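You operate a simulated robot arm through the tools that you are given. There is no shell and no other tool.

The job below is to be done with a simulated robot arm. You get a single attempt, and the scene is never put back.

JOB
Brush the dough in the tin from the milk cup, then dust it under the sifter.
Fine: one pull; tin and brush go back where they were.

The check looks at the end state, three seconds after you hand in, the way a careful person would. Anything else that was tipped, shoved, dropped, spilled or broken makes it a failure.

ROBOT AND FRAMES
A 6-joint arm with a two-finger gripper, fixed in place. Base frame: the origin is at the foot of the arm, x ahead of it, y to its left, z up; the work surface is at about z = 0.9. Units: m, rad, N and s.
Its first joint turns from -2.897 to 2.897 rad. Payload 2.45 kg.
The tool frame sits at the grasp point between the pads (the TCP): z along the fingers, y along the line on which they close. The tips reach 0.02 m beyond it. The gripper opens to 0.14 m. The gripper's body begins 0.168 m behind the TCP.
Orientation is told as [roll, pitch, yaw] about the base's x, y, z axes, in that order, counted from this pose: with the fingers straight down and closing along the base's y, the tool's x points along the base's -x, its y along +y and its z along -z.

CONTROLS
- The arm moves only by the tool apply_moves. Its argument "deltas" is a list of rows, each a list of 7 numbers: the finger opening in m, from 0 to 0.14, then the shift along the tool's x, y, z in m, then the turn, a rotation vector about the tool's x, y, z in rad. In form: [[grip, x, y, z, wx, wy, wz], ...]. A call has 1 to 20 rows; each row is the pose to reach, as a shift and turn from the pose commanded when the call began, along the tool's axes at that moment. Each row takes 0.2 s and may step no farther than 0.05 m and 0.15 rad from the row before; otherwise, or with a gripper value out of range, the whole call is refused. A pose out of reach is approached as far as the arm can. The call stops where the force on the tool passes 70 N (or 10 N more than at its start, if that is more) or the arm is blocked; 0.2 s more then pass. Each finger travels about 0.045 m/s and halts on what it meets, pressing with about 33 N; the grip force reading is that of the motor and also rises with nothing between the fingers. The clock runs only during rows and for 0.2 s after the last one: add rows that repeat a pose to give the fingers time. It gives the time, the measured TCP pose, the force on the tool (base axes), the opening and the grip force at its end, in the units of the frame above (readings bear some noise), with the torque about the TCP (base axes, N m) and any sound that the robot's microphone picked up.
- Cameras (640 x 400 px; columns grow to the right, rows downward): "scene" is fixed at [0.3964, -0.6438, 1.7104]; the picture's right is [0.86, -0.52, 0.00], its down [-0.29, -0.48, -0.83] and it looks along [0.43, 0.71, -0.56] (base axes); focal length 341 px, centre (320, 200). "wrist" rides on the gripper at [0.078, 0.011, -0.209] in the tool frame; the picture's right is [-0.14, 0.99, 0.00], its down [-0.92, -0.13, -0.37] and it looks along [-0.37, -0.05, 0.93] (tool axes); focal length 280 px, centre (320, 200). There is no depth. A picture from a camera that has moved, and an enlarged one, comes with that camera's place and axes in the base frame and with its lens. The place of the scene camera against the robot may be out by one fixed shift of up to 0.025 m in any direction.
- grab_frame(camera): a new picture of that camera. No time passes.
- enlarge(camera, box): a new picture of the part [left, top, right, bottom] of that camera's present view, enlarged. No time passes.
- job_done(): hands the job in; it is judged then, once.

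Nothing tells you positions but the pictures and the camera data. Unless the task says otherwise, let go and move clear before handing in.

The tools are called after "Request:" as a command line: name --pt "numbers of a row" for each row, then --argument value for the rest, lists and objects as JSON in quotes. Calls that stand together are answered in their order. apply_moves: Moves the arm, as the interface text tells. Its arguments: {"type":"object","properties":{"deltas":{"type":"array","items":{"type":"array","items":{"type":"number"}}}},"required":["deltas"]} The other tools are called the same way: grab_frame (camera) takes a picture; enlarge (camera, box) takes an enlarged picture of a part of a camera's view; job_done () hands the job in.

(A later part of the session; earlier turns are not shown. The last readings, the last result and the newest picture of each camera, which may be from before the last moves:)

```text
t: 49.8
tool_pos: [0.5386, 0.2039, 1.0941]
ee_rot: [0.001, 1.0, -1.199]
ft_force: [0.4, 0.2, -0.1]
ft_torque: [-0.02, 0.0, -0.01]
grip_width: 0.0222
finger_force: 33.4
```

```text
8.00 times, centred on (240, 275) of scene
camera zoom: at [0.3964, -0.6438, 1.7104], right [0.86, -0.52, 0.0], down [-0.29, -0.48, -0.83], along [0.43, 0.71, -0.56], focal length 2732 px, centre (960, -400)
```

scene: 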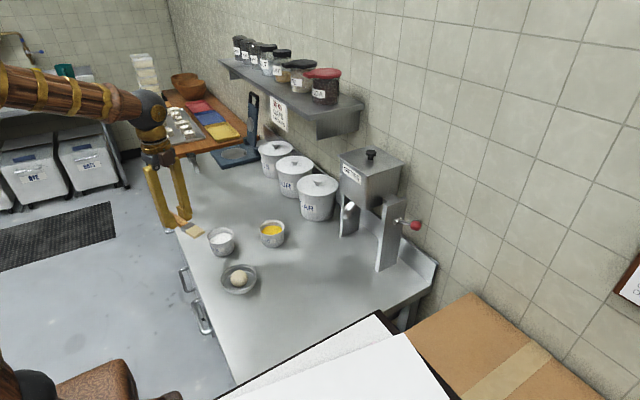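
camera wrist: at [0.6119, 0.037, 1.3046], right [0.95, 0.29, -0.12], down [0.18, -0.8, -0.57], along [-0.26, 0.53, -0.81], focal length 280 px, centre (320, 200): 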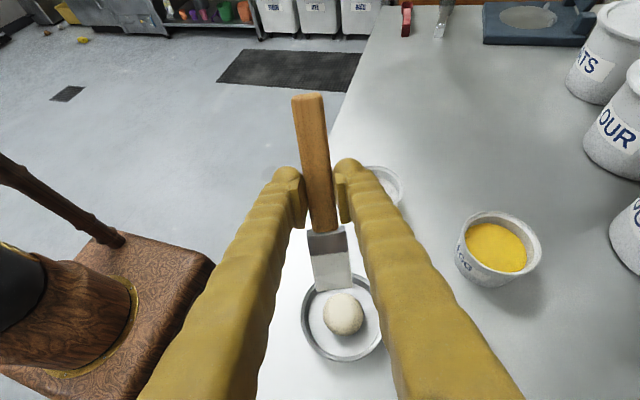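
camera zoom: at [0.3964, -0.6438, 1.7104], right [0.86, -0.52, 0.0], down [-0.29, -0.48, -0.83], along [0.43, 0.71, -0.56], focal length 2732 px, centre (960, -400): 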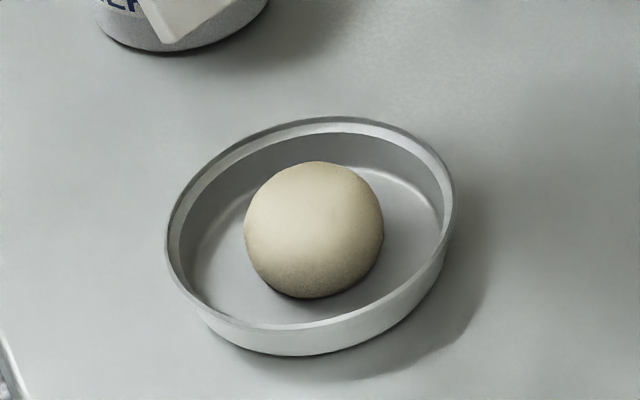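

I'll take a closer wrist view of the dough's surface.

Request:
enlarge --camera "wrist" --box '[310, 310, 400, 400]'

Request:
enlarge --camera "scene" --box '[225, 262, 255, 292]'

```text
4.44 times, centred on (355, 355) of wrist
camera zoom: at [0.5984, 0.0832, 1.2729], right [0.95, 0.29, -0.12], down [0.18, -0.8, -0.57], along [-0.26, 0.53, -0.81], focal length 1246 px, centre (164, -489)
```

zoom: 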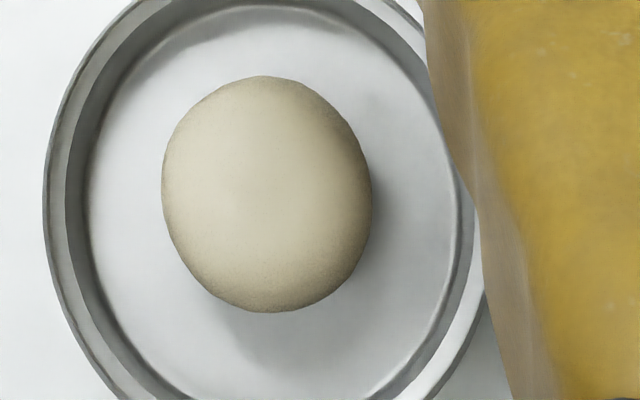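

```text
13.33 times, centred on (240, 277) of scene
camera zoom: at [0.3964, -0.6438, 1.7104], right [0.86, -0.52, 0.0], down [-0.29, -0.48, -0.83], along [0.43, 0.71, -0.56], focal length 4552 px, centre (1387, -827)
```

zoom: 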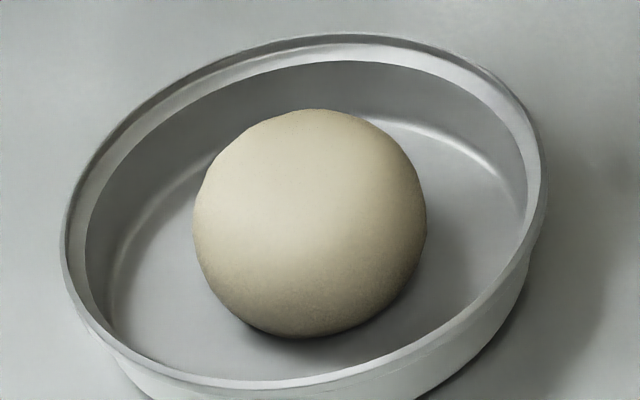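

There is no clear sign of coating, so I'll return to light contact at the top and make sideways strokes along the bristle edge, which keeps constant contact without rolling the dough.

Request:
apply_moves --pt "0.0 -0.027 0 -0.0164 0 0 0" --pt "0.0 -0.0535 0 -0.0328 0 0 0" --pt "0.0 -0.0535 0 -0.0328 0 0 0" --pt "0.0 -0.0703 0 -0.022 0 0 0" --pt "0.0 -0.0762 0 -0.0182 0 0 0" --pt "0.0 -0.0779 0 -0.0171 0 0 0" --pt "0.0 -0.0779 0 -0.0171 0 0 0"

```text
t: 51.4
tool_pos: [0.5575, 0.1512, 1.0371]
ee_rot: [0.002, 0.999, -1.2]
ft_force: [-0.6, 0.6, -0.9]
ft_torque: [-0.01, 0.01, 0.03]
grip_width: 0.0224
finger_force: 32.9
```

No contact yet at 2 mm above the earlier press. I'll go down in half-millimetre steps.

Request:
apply_moves --pt "0.0 -0.0004 0 0.0003 0 0 0" --pt "0.0 -0.0008 0 0.0005 0 0 0" --pt "0.0 -0.0008 0 0.0005 0 0 0"

```text
t: 52.2
tool_pos: [0.5575, 0.152, 1.0357]
ee_rot: [-0.001, 0.999, -1.2]
ft_force: [0.0, 0.2, -0.2]
ft_torque: [0.0, -0.03, 0.01]
grip_width: 0.0224
finger_force: 33.1
```

Request:
apply_moves --pt "0.0 -0.0004 0 0.0003 0 0 0" --pt "0.0 -0.0008 0 0.0005 0 0 0" --pt "0.0 -0.0008 0 0.0005 0 0 0"

Request:
enlarge --camera "scene" --box '[215, 250, 265, 300]'

Request:
enlarge --camera "wrist" --box '[270, 220, 400, 350]'

```text
t: 53.0
tool_pos: [0.5587, 0.1512, 1.0366]
ee_rot: [0.001, 0.999, -1.196]
ft_force: [0.5, 0.3, 4.5]
ft_torque: [-0.07, -0.14, -0.01]
grip_width: 0.0224
finger_force: 33.0
```

```text
8.00 times, centred on (240, 275) of scene
camera zoom: at [0.3964, -0.6438, 1.7104], right [0.86, -0.52, 0.0], down [-0.29, -0.48, -0.83], along [0.43, 0.71, -0.56], focal length 2732 px, centre (960, -400)
```

zoom: 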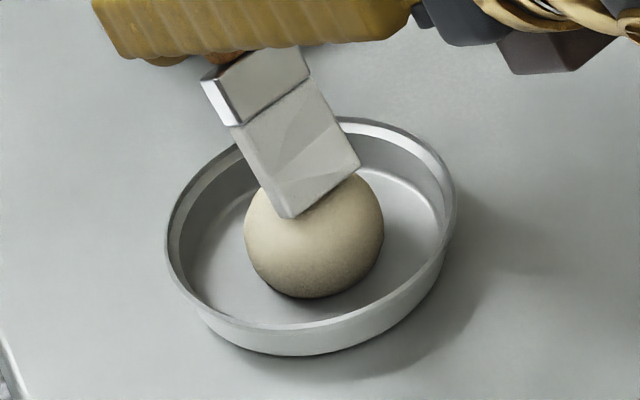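

```text
3.08 times, centred on (335, 285) of wrist
camera zoom: at [0.618, 0.0314, 1.2147], right [0.95, 0.29, -0.12], down [0.18, -0.8, -0.57], along [-0.26, 0.53, -0.81], focal length 863 px, centre (274, -62)
```

zoom: 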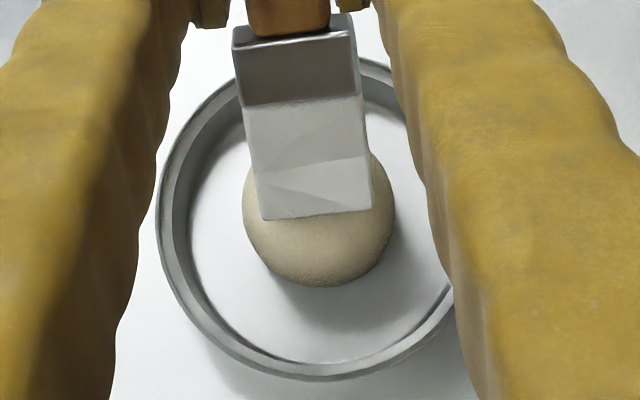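

Light contact of 4.5 N. Now I'll make sideways strokes at this height.

Request:
apply_moves --pt "0.0 0 0.004 0 0 0 0" --pt "0.0 0 0.008 0 0 0 0" --pt "0.0 0 0.012 0 0 0 0" --pt "0.0 0 0.008 0 0 0 0" --pt "0.0 0 0.004 0 0 0 0" --pt "0.0 0 0 0 0 0 0" --pt "0.0 0 -0.004 0 0 0 0" --pt "0.0 0 -0.008 0 0 0 0" --pt "0.0 0 -0.012 0 0 0 0" --pt "0.0 0 -0.008 0 0 0 0" --pt "0.0 0 -0.004 0 0 0 0" --pt "0.0 0 0 0 0 0 0"

Request:
enlarge --camera "scene" --box '[215, 250, 265, 300]'

Request:
enlarge --camera "wrist" --box '[270, 220, 400, 350]'

```text
t: 55.6
tool_pos: [0.5587, 0.1524, 1.0355]
ee_rot: [-0.002, 0.999, -1.199]
ft_force: [-1.0, -0.2, 0.9]
ft_torque: [0.04, -0.03, -0.02]
grip_width: 0.0225
finger_force: 33.0
```

```text
8.00 times, centred on (240, 275) of scene
camera zoom: at [0.3964, -0.6438, 1.7104], right [0.86, -0.52, 0.0], down [-0.29, -0.48, -0.83], along [0.43, 0.71, -0.56], focal length 2732 px, centre (960, -400)
```

zoom: 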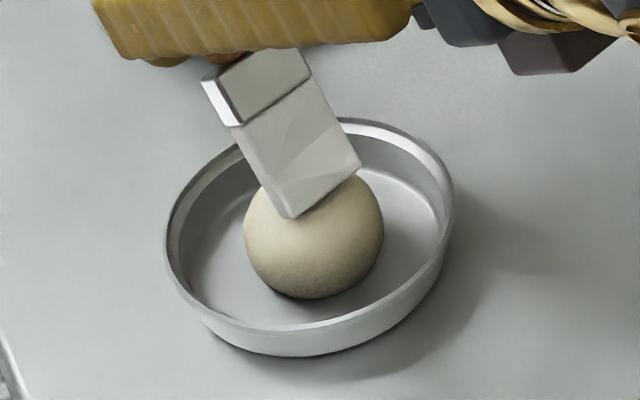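

```text
3.08 times, centred on (335, 285) of wrist
camera zoom: at [0.6183, 0.0312, 1.2145], right [0.95, 0.29, -0.12], down [0.18, -0.8, -0.57], along [-0.26, 0.53, -0.81], focal length 863 px, centre (274, -62)
```

zoom: 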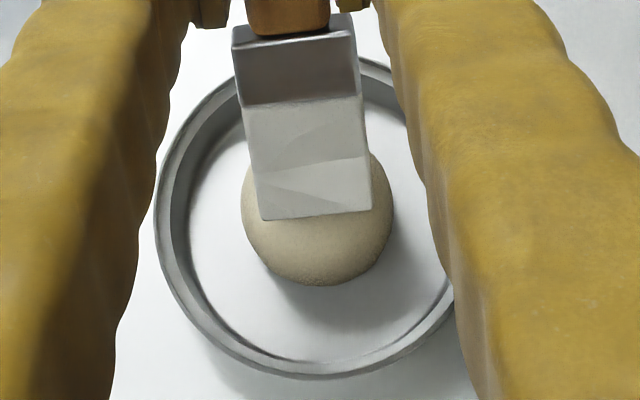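

I'll lift clear and inspect the top of the dough.

Request:
apply_moves --pt "0.0 0.0042 0 -0.0027 0 0 0" --pt "0.0 0.0295 0 -0.0189 0 0 0" --pt "0.0 0.0547 0 0.001 0 0 0" --pt "0.0 0.0795 0 0.0161 0 0 0" --pt "0.0 0.0795 0 0.0161 0 0 0"

Request:
enlarge --camera "wrist" --box '[310, 310, 400, 400]'

Request:
enlarge --camera "scene" --box '[225, 262, 255, 292]'

```text
t: 56.8
tool_pos: [0.5377, 0.2052, 1.095]
ee_rot: [0.001, 1.0, -1.2]
ft_force: [-0.4, 0.0, 0.1]
ft_torque: [0.03, 0.0, 0.0]
grip_width: 0.0225
finger_force: 33.2
```

```text
4.44 times, centred on (355, 355) of wrist
camera zoom: at [0.5976, 0.0843, 1.2731], right [0.95, 0.29, -0.12], down [0.18, -0.8, -0.57], along [-0.26, 0.53, -0.81], focal length 1246 px, centre (164, -489)
```

zoom: 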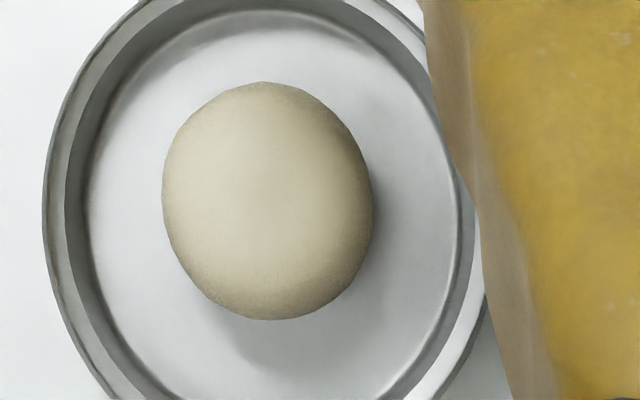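

```text
13.33 times, centred on (240, 277) of scene
camera zoom: at [0.3964, -0.6438, 1.7104], right [0.86, -0.52, 0.0], down [-0.29, -0.48, -0.83], along [0.43, 0.71, -0.56], focal length 4552 px, centre (1387, -827)
```

zoom: 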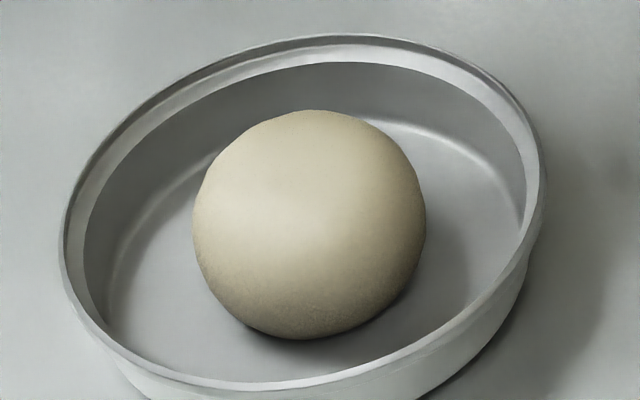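

There's still no clear change, so I'll lay the bristles flatter (0.6 rad) so their broad face meets the dome, and make longer strokes.

Request:
apply_moves --pt "0.0 0 0 0 0 -0.14 0" --pt "0.0 0 0 0 0 -0.28 0" --pt "0.0 0 0 0 0 -0.4 0" --pt "0.0 0 0 0 0 -0.4 0"

Request:
apply_moves --pt "0.0 -0.0385 0 0.0127 0 0 0" --pt "0.0 -0.077 0 0.0254 0 0 0" --pt "0.0 -0.077 0 0.0254 0 0 0"

Request:
enlarge --camera "wrist" --box '[260, 180, 400, 320]'

Request:
enlarge --camera "scene" --box '[205, 235, 275, 305]'

```text
t: 57.8
tool_pos: [0.5374, 0.2055, 1.0943]
ee_rot: [0.001, 0.599, -1.198]
ft_force: [0.6, -1.1, -0.2]
ft_torque: [-0.02, 0.01, 0.02]
grip_width: 0.0226
finger_force: 33.0
```

```text
t: 58.6
tool_pos: [0.556, 0.1589, 1.0297]
ee_rot: [-0.001, 0.598, -1.197]
ft_force: [-0.3, -0.2, -0.8]
ft_torque: [-0.02, -0.03, -0.05]
grip_width: 0.0223
finger_force: 32.8
```

```text
2.86 times, centred on (330, 250) of wrist
camera zoom: at [0.5864, 0.1127, 1.2468], right [0.96, 0.26, -0.08], down [0.23, -0.95, -0.21], along [-0.13, 0.19, -0.97], focal length 801 px, centre (291, 57)
```

zoom: 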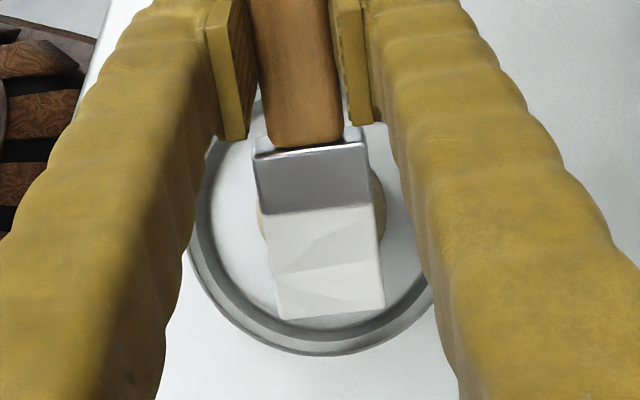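

```text
5.71 times, centred on (240, 270) of scene
camera zoom: at [0.3964, -0.6438, 1.7104], right [0.86, -0.52, 0.0], down [-0.29, -0.48, -0.83], along [0.43, 0.71, -0.56], focal length 1951 px, centre (777, -200)
```

zoom: 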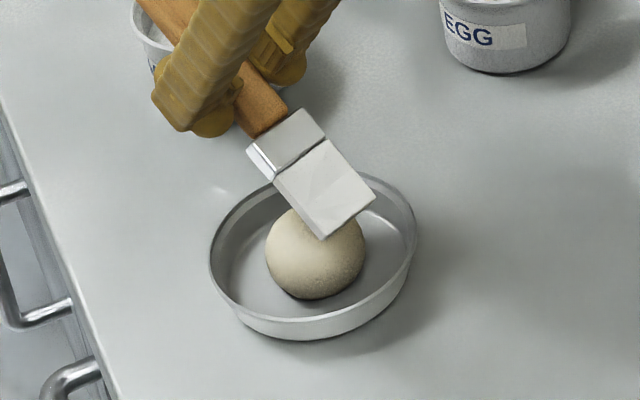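

The bristle pad is positioned above the dome. I'll lower it towards contact.

Request:
apply_moves --pt "0.0 -0.0056 0 0.0083 0 0 0" --pt "0.0 -0.0102 0 0.0149 0 0 0" --pt "0.0 -0.0124 0 0.0182 0 0 0" --pt "0.0 -0.0124 0 0.0182 0 0 0"

Request:
enlarge --camera "scene" --box '[215, 250, 265, 300]'

```text
t: 59.6
tool_pos: [0.5546, 0.16, 1.0085]
ee_rot: [-0.002, 0.599, -1.196]
ft_force: [-0.6, -0.3, -0.5]
ft_torque: [-0.02, -0.01, -0.03]
grip_width: 0.0222
finger_force: 32.9
```

```text
8.00 times, centred on (240, 275) of scene
camera zoom: at [0.3964, -0.6438, 1.7104], right [0.86, -0.52, 0.0], down [-0.29, -0.48, -0.83], along [0.43, 0.71, -0.56], focal length 2732 px, centre (960, -400)
```

zoom: 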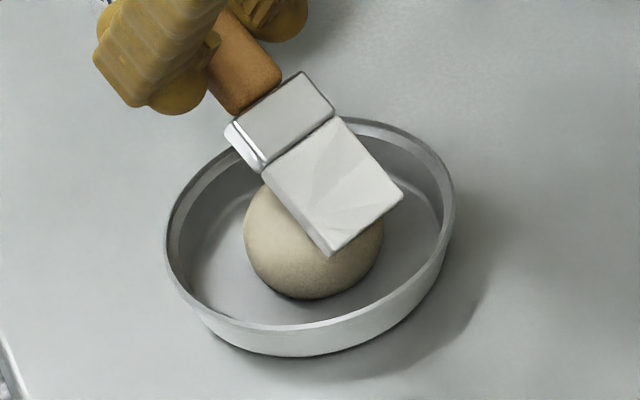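

No force yet. I'll step down a millimetre at a time.

Request:
apply_moves --pt "0.0 -0.0006 0 0.0008 0 0 0" --pt "0.0 -0.0011 0 0.0017 0 0 0" --pt "0.0 -0.0017 0 0.0025 0 0 0" --pt "0.0 -0.0017 0 0.0025 0 0 0"

```text
t: 60.6
tool_pos: [0.556, 0.1592, 1.0057]
ee_rot: [0.0, 0.599, -1.195]
ft_force: [0.9, -0.3, 0.4]
ft_torque: [0.01, -0.05, 0.04]
grip_width: 0.0226
finger_force: 32.8
```

Request:
apply_moves --pt "0.0 -0.0006 0 0.0008 0 0 0" --pt "0.0 -0.0011 0 0.0017 0 0 0" --pt "0.0 -0.0011 0 0.0017 0 0 0"

```text
t: 61.4
tool_pos: [0.5557, 0.1593, 1.0031]
ee_rot: [0.001, 0.598, -1.198]
ft_force: [0.6, -0.8, -0.8]
ft_torque: [0.02, 0.0, -0.02]
grip_width: 0.0224
finger_force: 33.1
```

Request:
apply_moves --pt "0.0 -0.0006 0 0.0008 0 0 0" --pt "0.0 -0.0011 0 0.0017 0 0 0" --pt "0.0 -0.0011 0 0.0017 0 0 0"

Request:
enlarge --camera "scene" --box '[215, 250, 265, 300]'

Request:
enlarge --camera "wrist" --box '[260, 180, 400, 320]'

```text
t: 62.2
tool_pos: [0.5557, 0.1601, 1.0001]
ee_rot: [-0.001, 0.597, -1.197]
ft_force: [0.8, 0.5, -0.9]
ft_torque: [-0.01, 0.03, 0.02]
grip_width: 0.0222
finger_force: 32.9
```

```text
8.00 times, centred on (240, 275) of scene
camera zoom: at [0.3964, -0.6438, 1.7104], right [0.86, -0.52, 0.0], down [-0.29, -0.48, -0.83], along [0.43, 0.71, -0.56], focal length 2732 px, centre (960, -400)
```

zoom: 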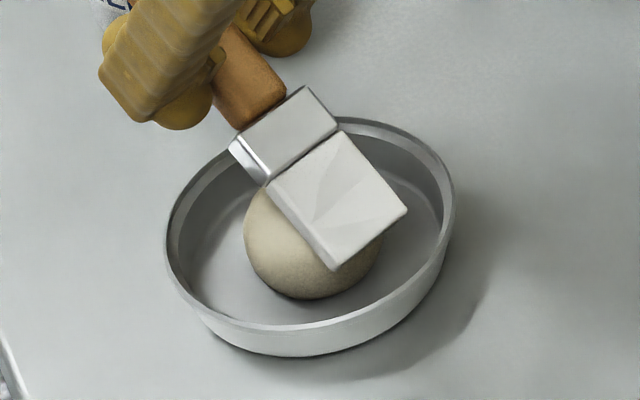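

```text
2.86 times, centred on (330, 250) of wrist
camera zoom: at [0.5866, 0.1133, 1.2169], right [0.96, 0.26, -0.08], down [0.23, -0.95, -0.21], along [-0.13, 0.19, -0.97], focal length 801 px, centre (291, 57)
```

zoom: 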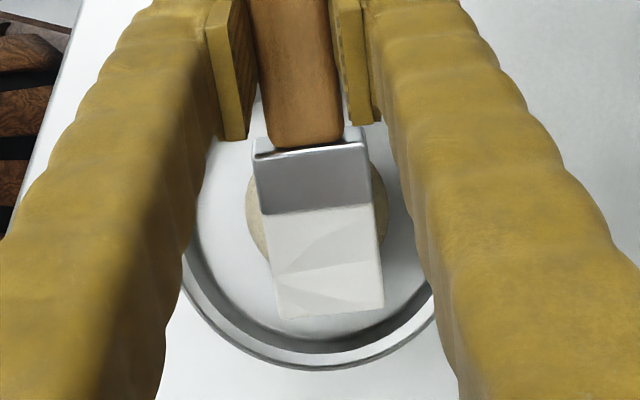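

The dough sits under the ferrule end rather than the bristle tips. I'll raise slightly and pull back so the outer bristles lie over the dome.

Request:
apply_moves --pt "0.0 0.0068 0 -0.0099 0 0 0" --pt "0.0 0.013 0 -0.0057 0 0 0" --pt "0.0 0.0192 0 -0.0014 0 0 0" --pt "0.0 0.0192 0 -0.0014 0 0 0"

Request:
enlarge --camera "scene" --box '[215, 250, 265, 300]'

Request:
enlarge --camera "wrist" --box '[260, 180, 400, 320]'

```text
t: 63.2
tool_pos: [0.551, 0.1736, 1.0121]
ee_rot: [0.0, 0.598, -1.198]
ft_force: [-0.1, 0.6, -0.8]
ft_torque: [0.01, 0.0, -0.03]
grip_width: 0.0226
finger_force: 33.2
```

```text
8.00 times, centred on (240, 275) of scene
camera zoom: at [0.3964, -0.6438, 1.7104], right [0.86, -0.52, 0.0], down [-0.29, -0.48, -0.83], along [0.43, 0.71, -0.56], focal length 2732 px, centre (960, -400)
```

zoom: 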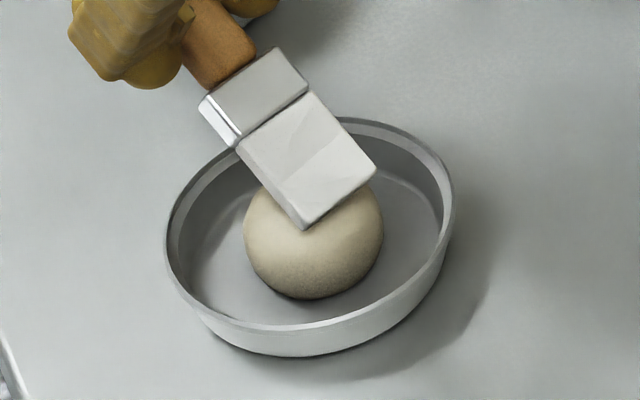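

```text
2.86 times, centred on (330, 250) of wrist
camera zoom: at [0.5815, 0.1277, 1.2285], right [0.96, 0.26, -0.08], down [0.23, -0.95, -0.21], along [-0.13, 0.19, -0.97], focal length 801 px, centre (291, 57)
```

zoom: 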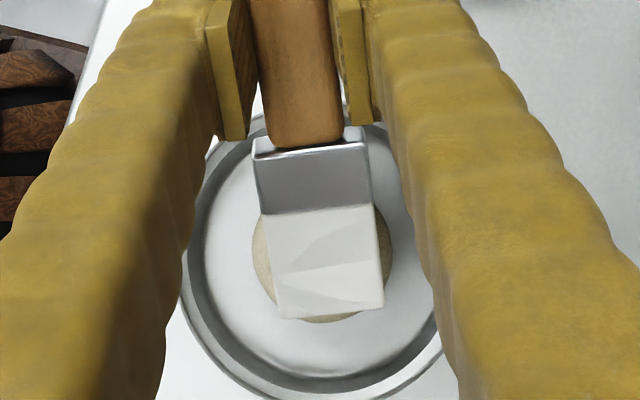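

The bristle pad now lies right over the dough. I'll lower in millimetre steps to contact.

Request:
apply_moves --pt "0.0 -0.0006 0 0.0008 0 0 0" --pt "0.0 -0.0011 0 0.0017 0 0 0" --pt "0.0 -0.0017 0 0.0025 0 0 0" --pt "0.0 -0.0017 0 0.0025 0 0 0"

```text
t: 64.2
tool_pos: [0.5504, 0.1738, 1.0072]
ee_rot: [-0.001, 0.597, -1.199]
ft_force: [0.6, -2.0, 5.8]
ft_torque: [-0.54, -0.25, 0.03]
grip_width: 0.0223
finger_force: 32.7
```

Contact at 5.8 N near the bristle tips. I'll make several sideways strokes, then a short pull.

Request:
apply_moves --pt "0.0 0.0003 0.004 -0.0004 0 0 0" --pt "0.0 0.0003 0.008 -0.0004 0 0 0" --pt "0.0 0.0003 0.004 -0.0004 0 0 0" --pt "0.0 0.0003 0 -0.0004 0 0 0" --pt "0.0 0.0003 -0.004 -0.0004 0 0 0" --pt "0.0 0.0003 -0.008 -0.0004 0 0 0" --pt "0.0 0.0003 -0.012 -0.0004 0 0 0" --pt "0.0 0.0003 -0.008 -0.0004 0 0 0" --pt "0.0 0.0003 -0.004 -0.0004 0 0 0" --pt "0.0 0.0003 0 -0.0004 0 0 0"

Request:
enlarge --camera "wrist" --box '[260, 180, 400, 320]'

Request:
enlarge --camera "scene" --box '[215, 250, 265, 300]'

```text
t: 66.4
tool_pos: [0.5508, 0.1734, 1.0088]
ee_rot: [0.0, 0.599, -1.198]
ft_force: [0.5, 0.0, -0.2]
ft_torque: [0.0, -0.01, 0.03]
grip_width: 0.0222
finger_force: 33.1
```

```text
2.86 times, centred on (330, 250) of wrist
camera zoom: at [0.5811, 0.1275, 1.226], right [0.96, 0.26, -0.08], down [0.23, -0.95, -0.21], along [-0.13, 0.19, -0.97], focal length 801 px, centre (291, 57)
```

zoom: 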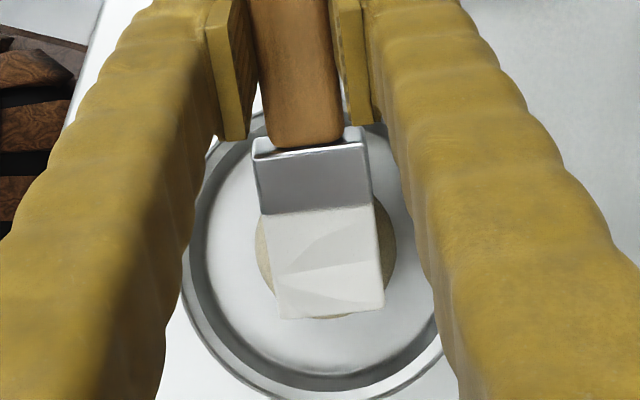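

```text
8.00 times, centred on (240, 275) of scene
camera zoom: at [0.3964, -0.6438, 1.7104], right [0.86, -0.52, 0.0], down [-0.29, -0.48, -0.83], along [0.43, 0.71, -0.56], focal length 2732 px, centre (960, -400)
```

zoom: 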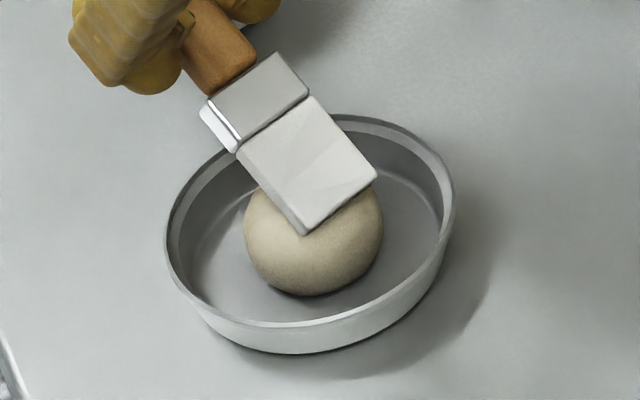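

I'll lift and look at the dough again.

Request:
apply_moves --pt "0.0 0.0113 0 -0.0165 0 0 0" --pt "0.0 0.036 0 -0.02 0 0 0" --pt "0.0 0.07 0 0.0 0 0 0" --pt "0.0 0.07 0 0.0 0 0 0"

Request:
grab_frame --camera "wrist"

Request:
enlarge --camera "scene" --box '[225, 262, 255, 292]'

```text
t: 67.4
tool_pos: [0.5298, 0.2275, 1.0511]
ee_rot: [0.0, 0.597, -1.197]
ft_force: [-0.1, -0.4, -0.3]
ft_torque: [0.02, 0.0, 0.03]
grip_width: 0.0224
finger_force: 33.1
```

```text
taken
camera wrist: at [0.5604, 0.1823, 1.2672], right [0.96, 0.26, -0.08], down [0.23, -0.95, -0.21], along [-0.13, 0.19, -0.97], focal length 280 px, centre (320, 200)
```

wrist: 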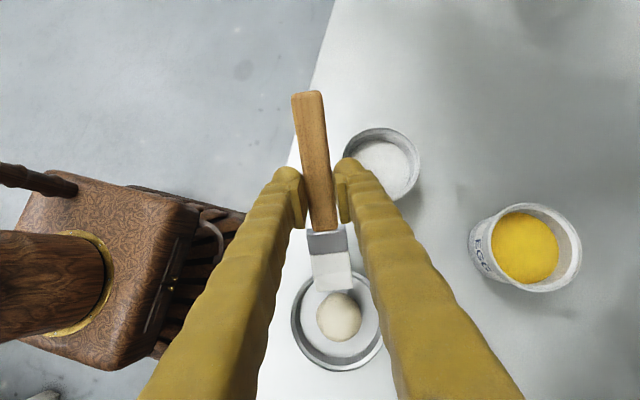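

```text
13.33 times, centred on (240, 277) of scene
camera zoom: at [0.3964, -0.6438, 1.7104], right [0.86, -0.52, 0.0], down [-0.29, -0.48, -0.83], along [0.43, 0.71, -0.56], focal length 4552 px, centre (1387, -827)
```

zoom: 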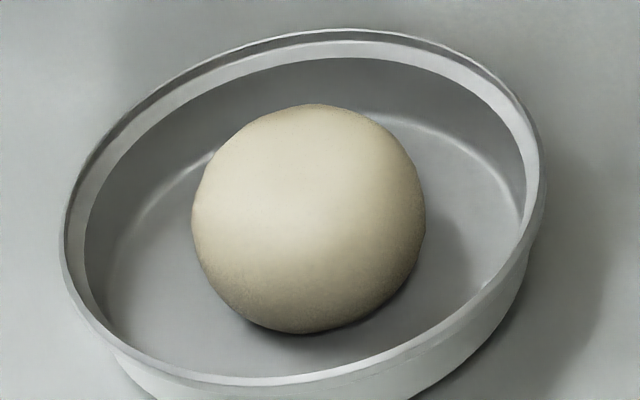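

Request:
enlarge --camera "wrist" --box '[300, 270, 380, 370]'

Request:
enlarge --camera "scene" --box '[190, 200, 320, 340]'

```text
4.00 times, centred on (340, 320) of wrist
camera zoom: at [0.5604, 0.1823, 1.2672], right [0.96, 0.26, -0.08], down [0.23, -0.95, -0.21], along [-0.13, 0.19, -0.97], focal length 1122 px, centre (240, -280)
```

zoom: 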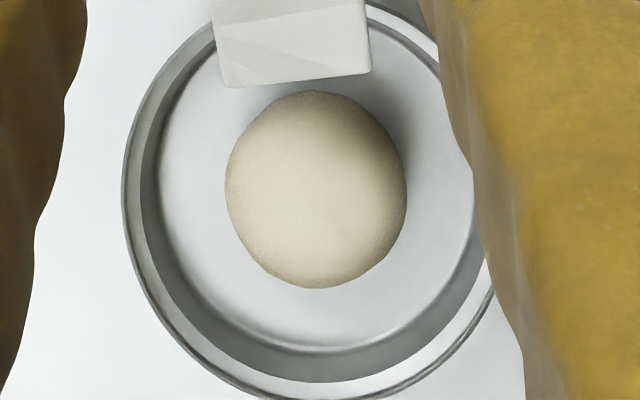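

```text
2.86 times, centred on (255, 270) of scene
camera zoom: at [0.3964, -0.6438, 1.7104], right [0.86, -0.52, 0.0], down [-0.29, -0.48, -0.83], along [0.43, 0.71, -0.56], focal length 976 px, centre (506, 0)
```

zoom: 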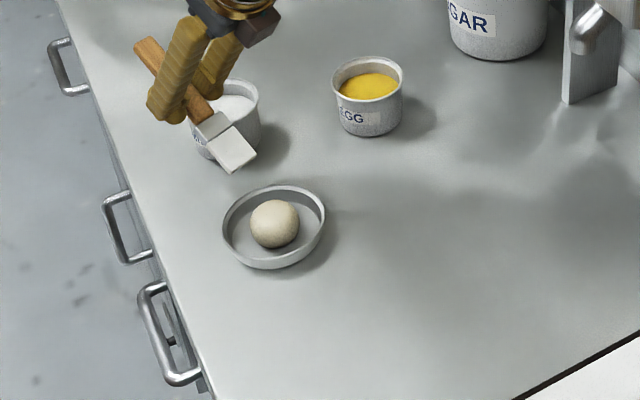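

I'd like an exact before/after comparison, so I'll go back to the same pose from which I photographed the untouched dough at t=39.2.

Request:
apply_moves --pt "0.0 -0.003 -0.001 -0.03 0 0.1 0" --pt "0.0 -0.008 -0.002 -0.06 0 0.2 0" --pt "0.0 -0.013 -0.003 -0.085 0 0.3 0" --pt "0.0 -0.0183 -0.0042 -0.1037 0 0.4 0" --pt "0.0 -0.0183 -0.0042 -0.1037 0 0.4 0"

Request:
enlarge --camera "wrist" --box '[270, 220, 400, 350]'

Request:
enlarge --camera "scene" --box '[180, 210, 290, 310]'

```text
t: 68.6
tool_pos: [0.5528, 0.1578, 1.1239]
ee_rot: [0.0, 1.001, -1.2]
ft_force: [0.4, 0.1, -0.7]
ft_torque: [0.01, -0.01, 0.0]
grip_width: 0.0223
finger_force: 33.2
```

```text
3.08 times, centred on (335, 285) of wrist
camera zoom: at [0.6125, 0.0376, 1.3025], right [0.95, 0.29, -0.12], down [0.18, -0.8, -0.58], along [-0.26, 0.53, -0.81], focal length 863 px, centre (274, -62)
```

zoom: 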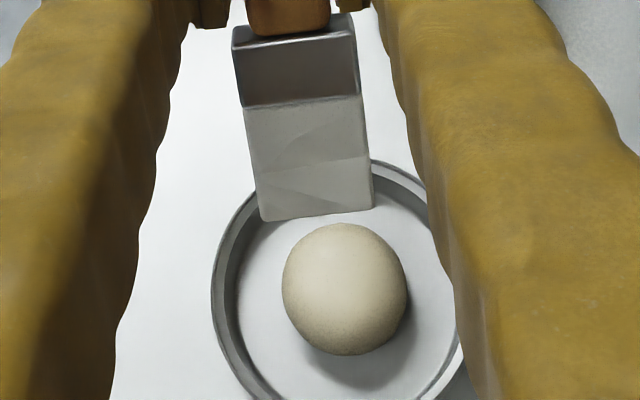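

```text
4.00 times, centred on (235, 260) of scene
camera zoom: at [0.3964, -0.6438, 1.7104], right [0.86, -0.52, 0.0], down [-0.29, -0.48, -0.83], along [0.43, 0.71, -0.56], focal length 1366 px, centre (660, -40)
```

zoom: 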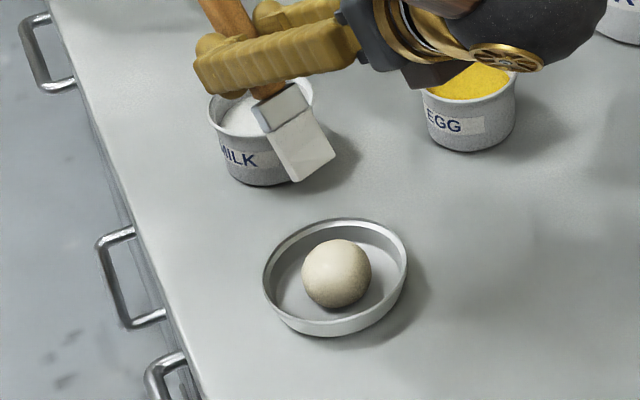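

The dough looks unchanged, so it likely needs a more sustained stroke. I'll go back to the top with the steep angle, set a steady contact, and make several longer strokes.

Request:
apply_moves --pt "0.0 -0.0356 0.0021 0.0186 0 0 0" --pt "0.0 -0.0712 0.0042 0.0372 0 0 0" --pt "0.0 -0.0754 0.0042 0.0399 0 0 0" --pt "0.0 -0.0762 0.0042 0.0404 0 0 0" --pt "0.0 -0.0762 0.0042 0.0404 0 0 0"

```text
t: 69.8
tool_pos: [0.5587, 0.1541, 1.0388]
ee_rot: [0.0, 0.998, -1.198]
ft_force: [0.0, -0.9, 0.6]
ft_torque: [0.01, 0.02, 0.0]
grip_width: 0.0223
finger_force: 33.4
```

Request:
apply_moves --pt "0.0 -0.0008 0 0.0005 0 0 0" --pt "0.0 -0.0017 0 0.0011 0 0 0" --pt "0.0 -0.0017 0 0.0011 0 0 0"

```text
t: 70.6
tool_pos: [0.5593, 0.1525, 1.0366]
ee_rot: [0.0, 0.998, -1.197]
ft_force: [0.1, 0.6, -1.0]
ft_torque: [0.01, -0.02, 0.01]
grip_width: 0.0222
finger_force: 33.0
```

Request:
apply_moves --pt "0.0 -0.0008 0 0.0005 0 0 0" --pt "0.0 -0.0013 0 0.0008 0 0 0" --pt "0.0 -0.0013 0 0.0008 0 0 0"

```text
t: 71.4
tool_pos: [0.5593, 0.1521, 1.0357]
ee_rot: [-0.001, 0.999, -1.199]
ft_force: [0.7, 0.0, 7.1]
ft_torque: [-0.15, -0.34, 0.01]
grip_width: 0.0222
finger_force: 32.9
```

Contact at 7 N. I'll now make a series of longer strokes in both directions at this height.

Request:
apply_moves --pt "0.0 0 0.006 0 0 0 0" --pt "0.0 0 0.012 0 0 0 0" --pt "0.0 0 0.006 0 0 0 0" --pt "0.0 0 0 0 0 0 0" --pt "0.0 0 -0.006 0 0 0 0" --pt "0.0 0 -0.012 0 0 0 0" --pt "0.0 0 -0.006 0 0 0 0" --pt "0.0 0 0 0 0 0 0" --pt "0.0 0.0027 0 0.0042 0 0 0" --pt "0.0 0.0054 0 0.0084 0 0 0" --pt "0.0 0.0027 0 0.0042 0 0 0" --pt "0.0 0 0 0 0 0 0" --pt "0.0 -0.0027 0 -0.0042 0 0 0" --pt "0.0 -0.0054 0 -0.0084 0 0 0" --pt "0.0 -0.0027 0 -0.0042 0 0 0" --pt "0.0 0 0 0 0 0 0"

Request:
enlarge --camera "scene" --box '[215, 250, 265, 300]'

Request:
enlarge --camera "wrist" --box '[270, 220, 400, 350]'

```text
t: 74.8
tool_pos: [0.558, 0.1512, 1.0346]
ee_rot: [0.0, 0.999, -1.198]
ft_force: [-0.5, 0.1, -0.2]
ft_torque: [-0.01, 0.0, 0.0]
grip_width: 0.0224
finger_force: 32.9
```

```text
8.00 times, centred on (240, 275) of scene
camera zoom: at [0.3964, -0.6438, 1.7104], right [0.86, -0.52, 0.0], down [-0.29, -0.48, -0.83], along [0.43, 0.71, -0.56], focal length 2732 px, centre (960, -400)
```

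zoom: 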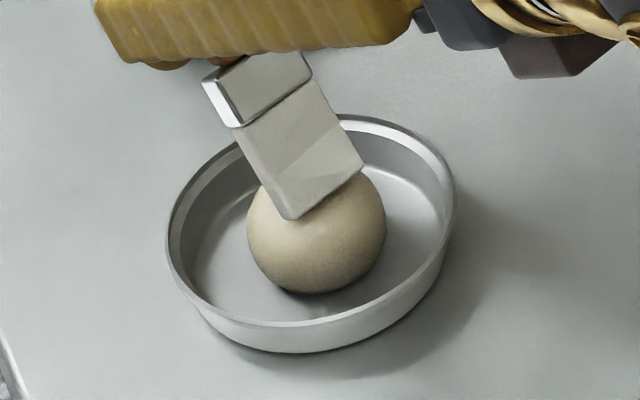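

```text
3.08 times, centred on (335, 285) of wrist
camera zoom: at [0.6182, 0.0306, 1.2134], right [0.95, 0.29, -0.12], down [0.18, -0.8, -0.57], along [-0.26, 0.53, -0.81], focal length 863 px, centre (274, -62)
```

zoom: 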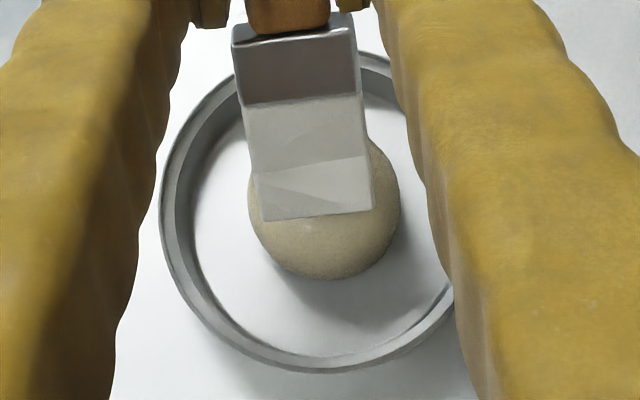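

Contact faded during the strokes as things shifted by a fraction of a millimetre. I'll re-establish contact and stroke again with steadier pressure.

Request:
apply_moves --pt "0.0 -0.0008 0 0.0005 0 0 0" --pt "0.0 -0.0013 0 0.0008 0 0 0" --pt "0.0 -0.0013 0 0.0008 0 0 0"

```text
t: 75.6
tool_pos: [0.5588, 0.1525, 1.0342]
ee_rot: [-0.001, 0.998, -1.197]
ft_force: [0.4, 0.4, 5.4]
ft_torque: [-0.13, -0.22, -0.06]
grip_width: 0.0223
finger_force: 33.4
```

Request:
apply_moves --pt "0.0 0 -0.004 0 0 0 0" --pt "0.0 0 -0.008 0 0 0 0"

Request:
apply_moves --pt "0.0 0 0.004 0 0 0 0" --pt "0.0 0 0.008 0 0 0 0" --pt "0.0 0 0.012 0 0 0 0" --pt "0.0 0 0.016 0 0 0 0"

Request:
apply_moves --pt "0.0 0 -0.004 0 0 0 0" --pt "0.0 0 -0.008 0 0 0 0"

Request:
enlarge --camera "wrist" --box '[270, 220, 400, 350]'

Request:
enlarge --camera "scene" --box '[215, 250, 265, 300]'

```text
t: 76.2
tool_pos: [0.5513, 0.1485, 1.0337]
ee_rot: [-0.002, 0.999, -1.198]
ft_force: [1.7, 0.0, 7.6]
ft_torque: [-0.22, -0.21, 0.08]
grip_width: 0.0223
finger_force: 32.9
```

```text
t: 77.2
tool_pos: [0.5675, 0.1547, 1.0333]
ee_rot: [0.0, 0.998, -1.196]
ft_force: [0.0, -0.1, 1.2]
ft_torque: [-0.01, 0.04, -0.04]
grip_width: 0.0225
finger_force: 33.0
```

```text
t: 77.8
tool_pos: [0.5595, 0.1515, 1.0342]
ee_rot: [0.0, 0.999, -1.198]
ft_force: [0.4, 0.6, 0.3]
ft_torque: [-0.01, 0.01, 0.0]
grip_width: 0.0224
finger_force: 32.9
```

```text
3.08 times, centred on (335, 285) of wrist
camera zoom: at [0.6186, 0.0305, 1.2128], right [0.95, 0.29, -0.12], down [0.18, -0.8, -0.57], along [-0.26, 0.53, -0.81], focal length 863 px, centre (274, -62)
```

zoom: 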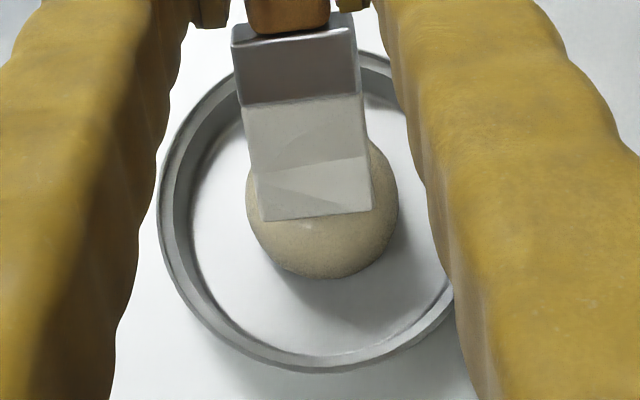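

```text
8.00 times, centred on (240, 275) of scene
camera zoom: at [0.3964, -0.6438, 1.7104], right [0.86, -0.52, 0.0], down [-0.29, -0.48, -0.83], along [0.43, 0.71, -0.56], focal length 2732 px, centre (960, -400)
```

zoom: 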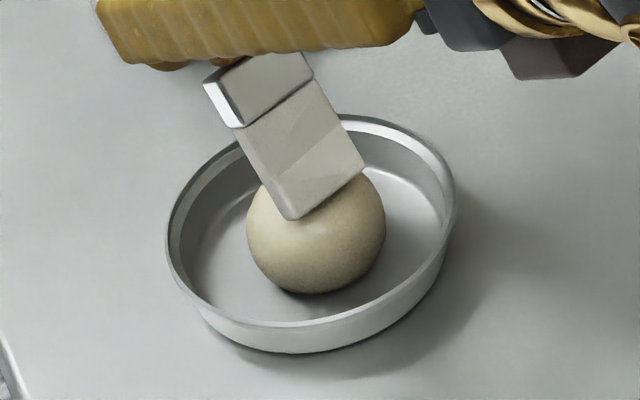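

A small whitish mark is visible on the dough just below the tip, possibly a milk patch. I'll lift clear and look closely.

Request:
apply_moves --pt "0.0 0.0042 0 -0.0027 0 0 0" --pt "0.0 0.0295 0 -0.0189 0 0 0" --pt "0.0 0.0547 0 0.001 0 0 0" --pt "0.0 0.0795 0 0.0161 0 0 0" --pt "0.0 0.0795 0 0.0161 0 0 0"

Request:
enlarge --camera "wrist" --box '[320, 315, 380, 390]'

Request:
enlarge --camera "scene" --box '[225, 262, 255, 292]'

```text
t: 79.0
tool_pos: [0.5382, 0.2053, 1.0899]
ee_rot: [0.0, 1.0, -1.198]
ft_force: [0.7, -0.1, -1.2]
ft_torque: [-0.03, 0.0, -0.01]
grip_width: 0.0229
finger_force: 33.6
```

```text
5.33 times, centred on (350, 352) of wrist
camera zoom: at [0.5974, 0.0846, 1.2699], right [0.95, 0.29, -0.12], down [0.18, -0.8, -0.57], along [-0.26, 0.53, -0.81], focal length 1495 px, centre (160, -613)
```

zoom: 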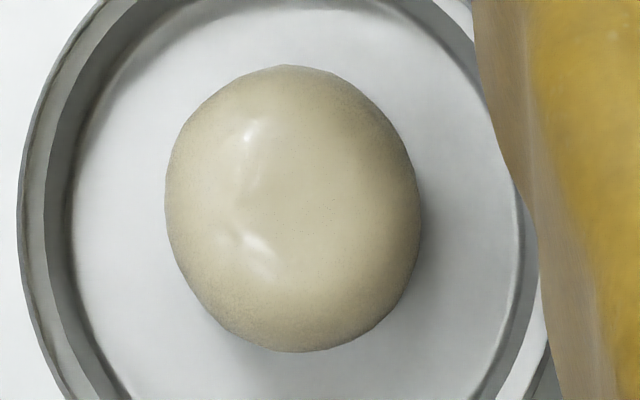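

```text
13.33 times, centred on (240, 277) of scene
camera zoom: at [0.3964, -0.6438, 1.7104], right [0.86, -0.52, 0.0], down [-0.29, -0.48, -0.83], along [0.43, 0.71, -0.56], focal length 4552 px, centre (1387, -827)
```

zoom: 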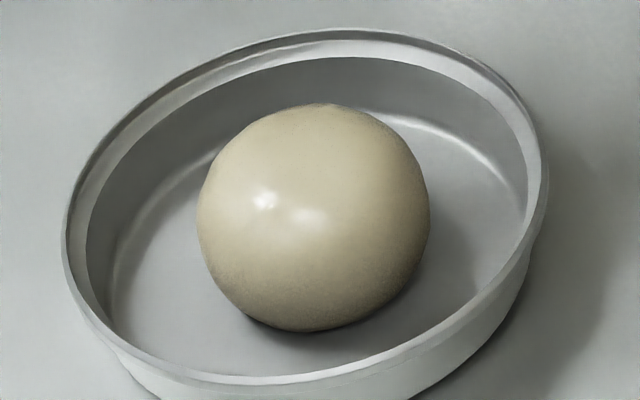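

The dough now shows a clear glossy milk sheen, so it is brushed. Next I'll level the brush, swing it back to its original heading, and carry it to its original spot.

Request:
apply_moves --pt "0.0 0.0126 0 -0.0081 0 -0.14 0" --pt "0.0 0.0252 0 -0.0162 0 -0.28 0" --pt "0.0 0.0252 0 -0.0162 0 -0.42 0" --pt "0.0 0.0252 0 -0.0162 0 -0.56 0" --pt "0.0 0.0252 0 -0.0162 0 -0.7 0" --pt "0.0 0.0252 0 -0.0162 0 -0.84 0" --pt "0.0 0.0252 0 -0.0162 0 -0.98 0" --pt "0.0 0.0252 0 -0.0162 0 -1.0 0" --pt "0.0 0.0252 0 -0.0162 0 -1.0 0"

Request:
apply_moves --pt "0.0 -0.0242 -0.0061 0.004 0 0 -0.1277" --pt "0.0 -0.0485 -0.0123 0.008 0 0 -0.2554" --pt "0.0 -0.0727 -0.0184 0.012 0 0 -0.3831" --pt "0.0 -0.0969 -0.0246 0.016 0 0 -0.5108" --pt "0.0 -0.1212 -0.0307 0.02 0 0 -0.6385" --pt "0.0 -0.1454 -0.0368 0.024 0 0 -0.7662" --pt "0.0 -0.1696 -0.043 0.028 0 0 -0.8939" --pt "0.0 -0.1938 -0.0491 0.032 0 0 -1.0216" --pt "0.0 -0.2181 -0.0553 0.036 0 0 -1.1493" --pt "0.0 -0.2423 -0.0614 0.04 0 0 -1.277" --pt "0.0 -0.2423 -0.0614 0.04 0 0 -1.277"

Request:
enlarge --camera "wrist" --box '[250, 100, 400, 300]'

Request:
grab_frame --camera "scene"

```text
t: 81.0
tool_pos: [0.5391, 0.2063, 1.1219]
ee_rot: [0.0, -0.002, -1.198]
ft_force: [-0.2, 0.3, -0.8]
ft_torque: [0.0, -0.04, -0.01]
grip_width: 0.0224
finger_force: 32.7
```

```text
t: 83.4
tool_pos: [0.5685, -0.0433, 1.0818]
ee_rot: [-0.002, 0.001, 0.08]
ft_force: [-1.0, -0.1, -0.3]
ft_torque: [0.0, 0.01, 0.03]
grip_width: 0.0222
finger_force: 33.1
```

```text
2.00 times, centred on (325, 200) of wrist
camera zoom: at [0.4918, -0.039, 1.2902], right [0.06, 1.0, 0.0], down [0.93, -0.05, 0.37], along [0.37, -0.02, -0.93], focal length 561 px, centre (310, 200)
```

zoom: 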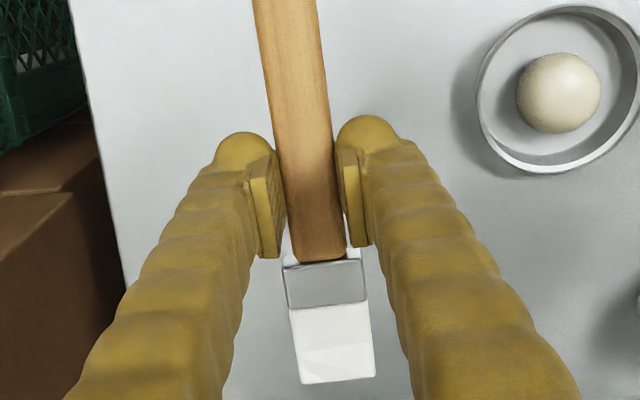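

```text
taken
```

scene: 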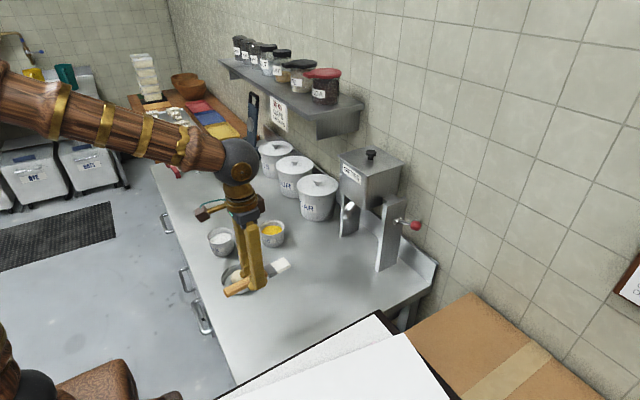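

The brush is level, correctly headed and essentially unchanged in the grip. I'll descend over its original spot, slowing near the bench.

Request:
apply_moves --pt "0.0 0.0004 0.0015 0.035 0 0 0" --pt "0.0 0.0004 0.0015 0.07 0 0 0" --pt "0.0 0.0004 0.0015 0.105 0 0 0" --pt "0.0 0.0004 0.0015 0.13 0 0 0" --pt "0.0 0.0004 0.0015 0.145 0 0 0" --pt "0.0 0.0004 0.0015 0.152 0 0 0" --pt "0.0 0.0004 0.0015 0.152 0 0 0"

Request:
enlarge --camera "scene" --box '[220, 270, 320, 340]'

Request:
enlarge --camera "wrist" --box '[250, 100, 400, 300]'

```text
t: 85.0
tool_pos: [0.5693, -0.0425, 0.9297]
ee_rot: [0.0, -0.001, 0.079]
ft_force: [0.2, -0.7, -0.8]
ft_torque: [-0.03, 0.01, -0.01]
grip_width: 0.0222
finger_force: 32.7
```

```text
5.71 times, centred on (270, 305) of scene
camera zoom: at [0.3964, -0.6438, 1.7104], right [0.86, -0.52, 0.0], down [-0.29, -0.48, -0.83], along [0.43, 0.71, -0.56], focal length 1951 px, centre (606, -400)
```

zoom: 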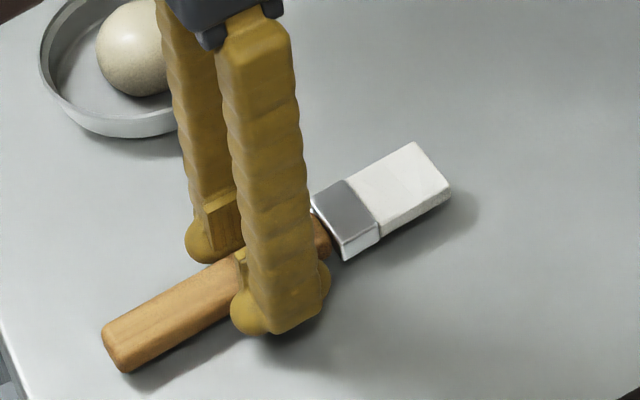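

```text
2.00 times, centred on (325, 200) of wrist
camera zoom: at [0.4909, -0.038, 1.1383], right [0.06, 1.0, 0.0], down [0.93, -0.05, 0.37], along [0.37, -0.02, -0.93], focal length 561 px, centre (310, 200)
```

zoom: 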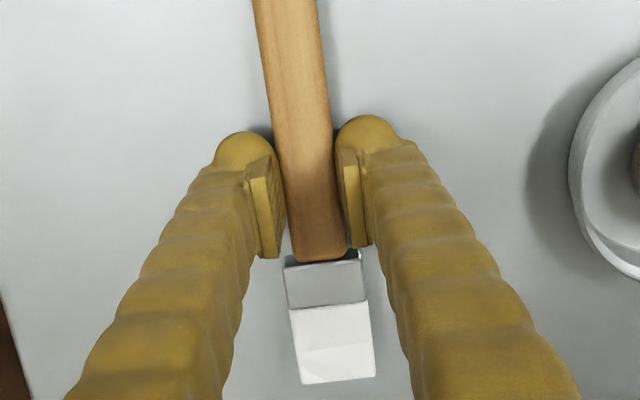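

Compared with the original picture, the brush is about 2 mm too far forward. I'll correct that, lower the last 7 mm and check before releasing.

Request:
apply_moves --pt "0.0 0.002 0 0.002 0 0 0" --pt "0.0 0.002 0 0.004 0 0 0" --pt "0.0 0.002 0 0.0055 0 0 0" --pt "0.0 0.002 0 0.007 0 0 0" --pt "0.0 0.002 0 0.007 0 0 0"

Request:
enlarge --camera "scene" --box '[220, 270, 320, 340]'

```text
t: 86.2
tool_pos: [0.5673, -0.0423, 0.9226]
ee_rot: [-0.001, 0.001, 0.078]
ft_force: [1.1, 1.7, 11.9]
ft_torque: [-0.04, 0.9, -0.11]
grip_width: 0.0225
finger_force: 33.1
```

```text
5.71 times, centred on (270, 305) of scene
camera zoom: at [0.3964, -0.6438, 1.7104], right [0.86, -0.52, 0.0], down [-0.29, -0.48, -0.83], along [0.43, 0.71, -0.56], focal length 1951 px, centre (606, -400)
```

zoom: 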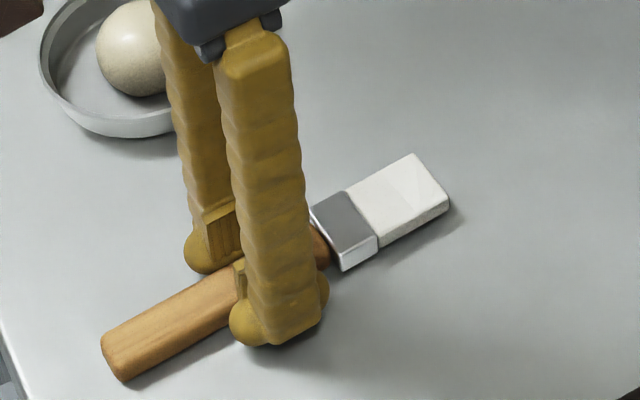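

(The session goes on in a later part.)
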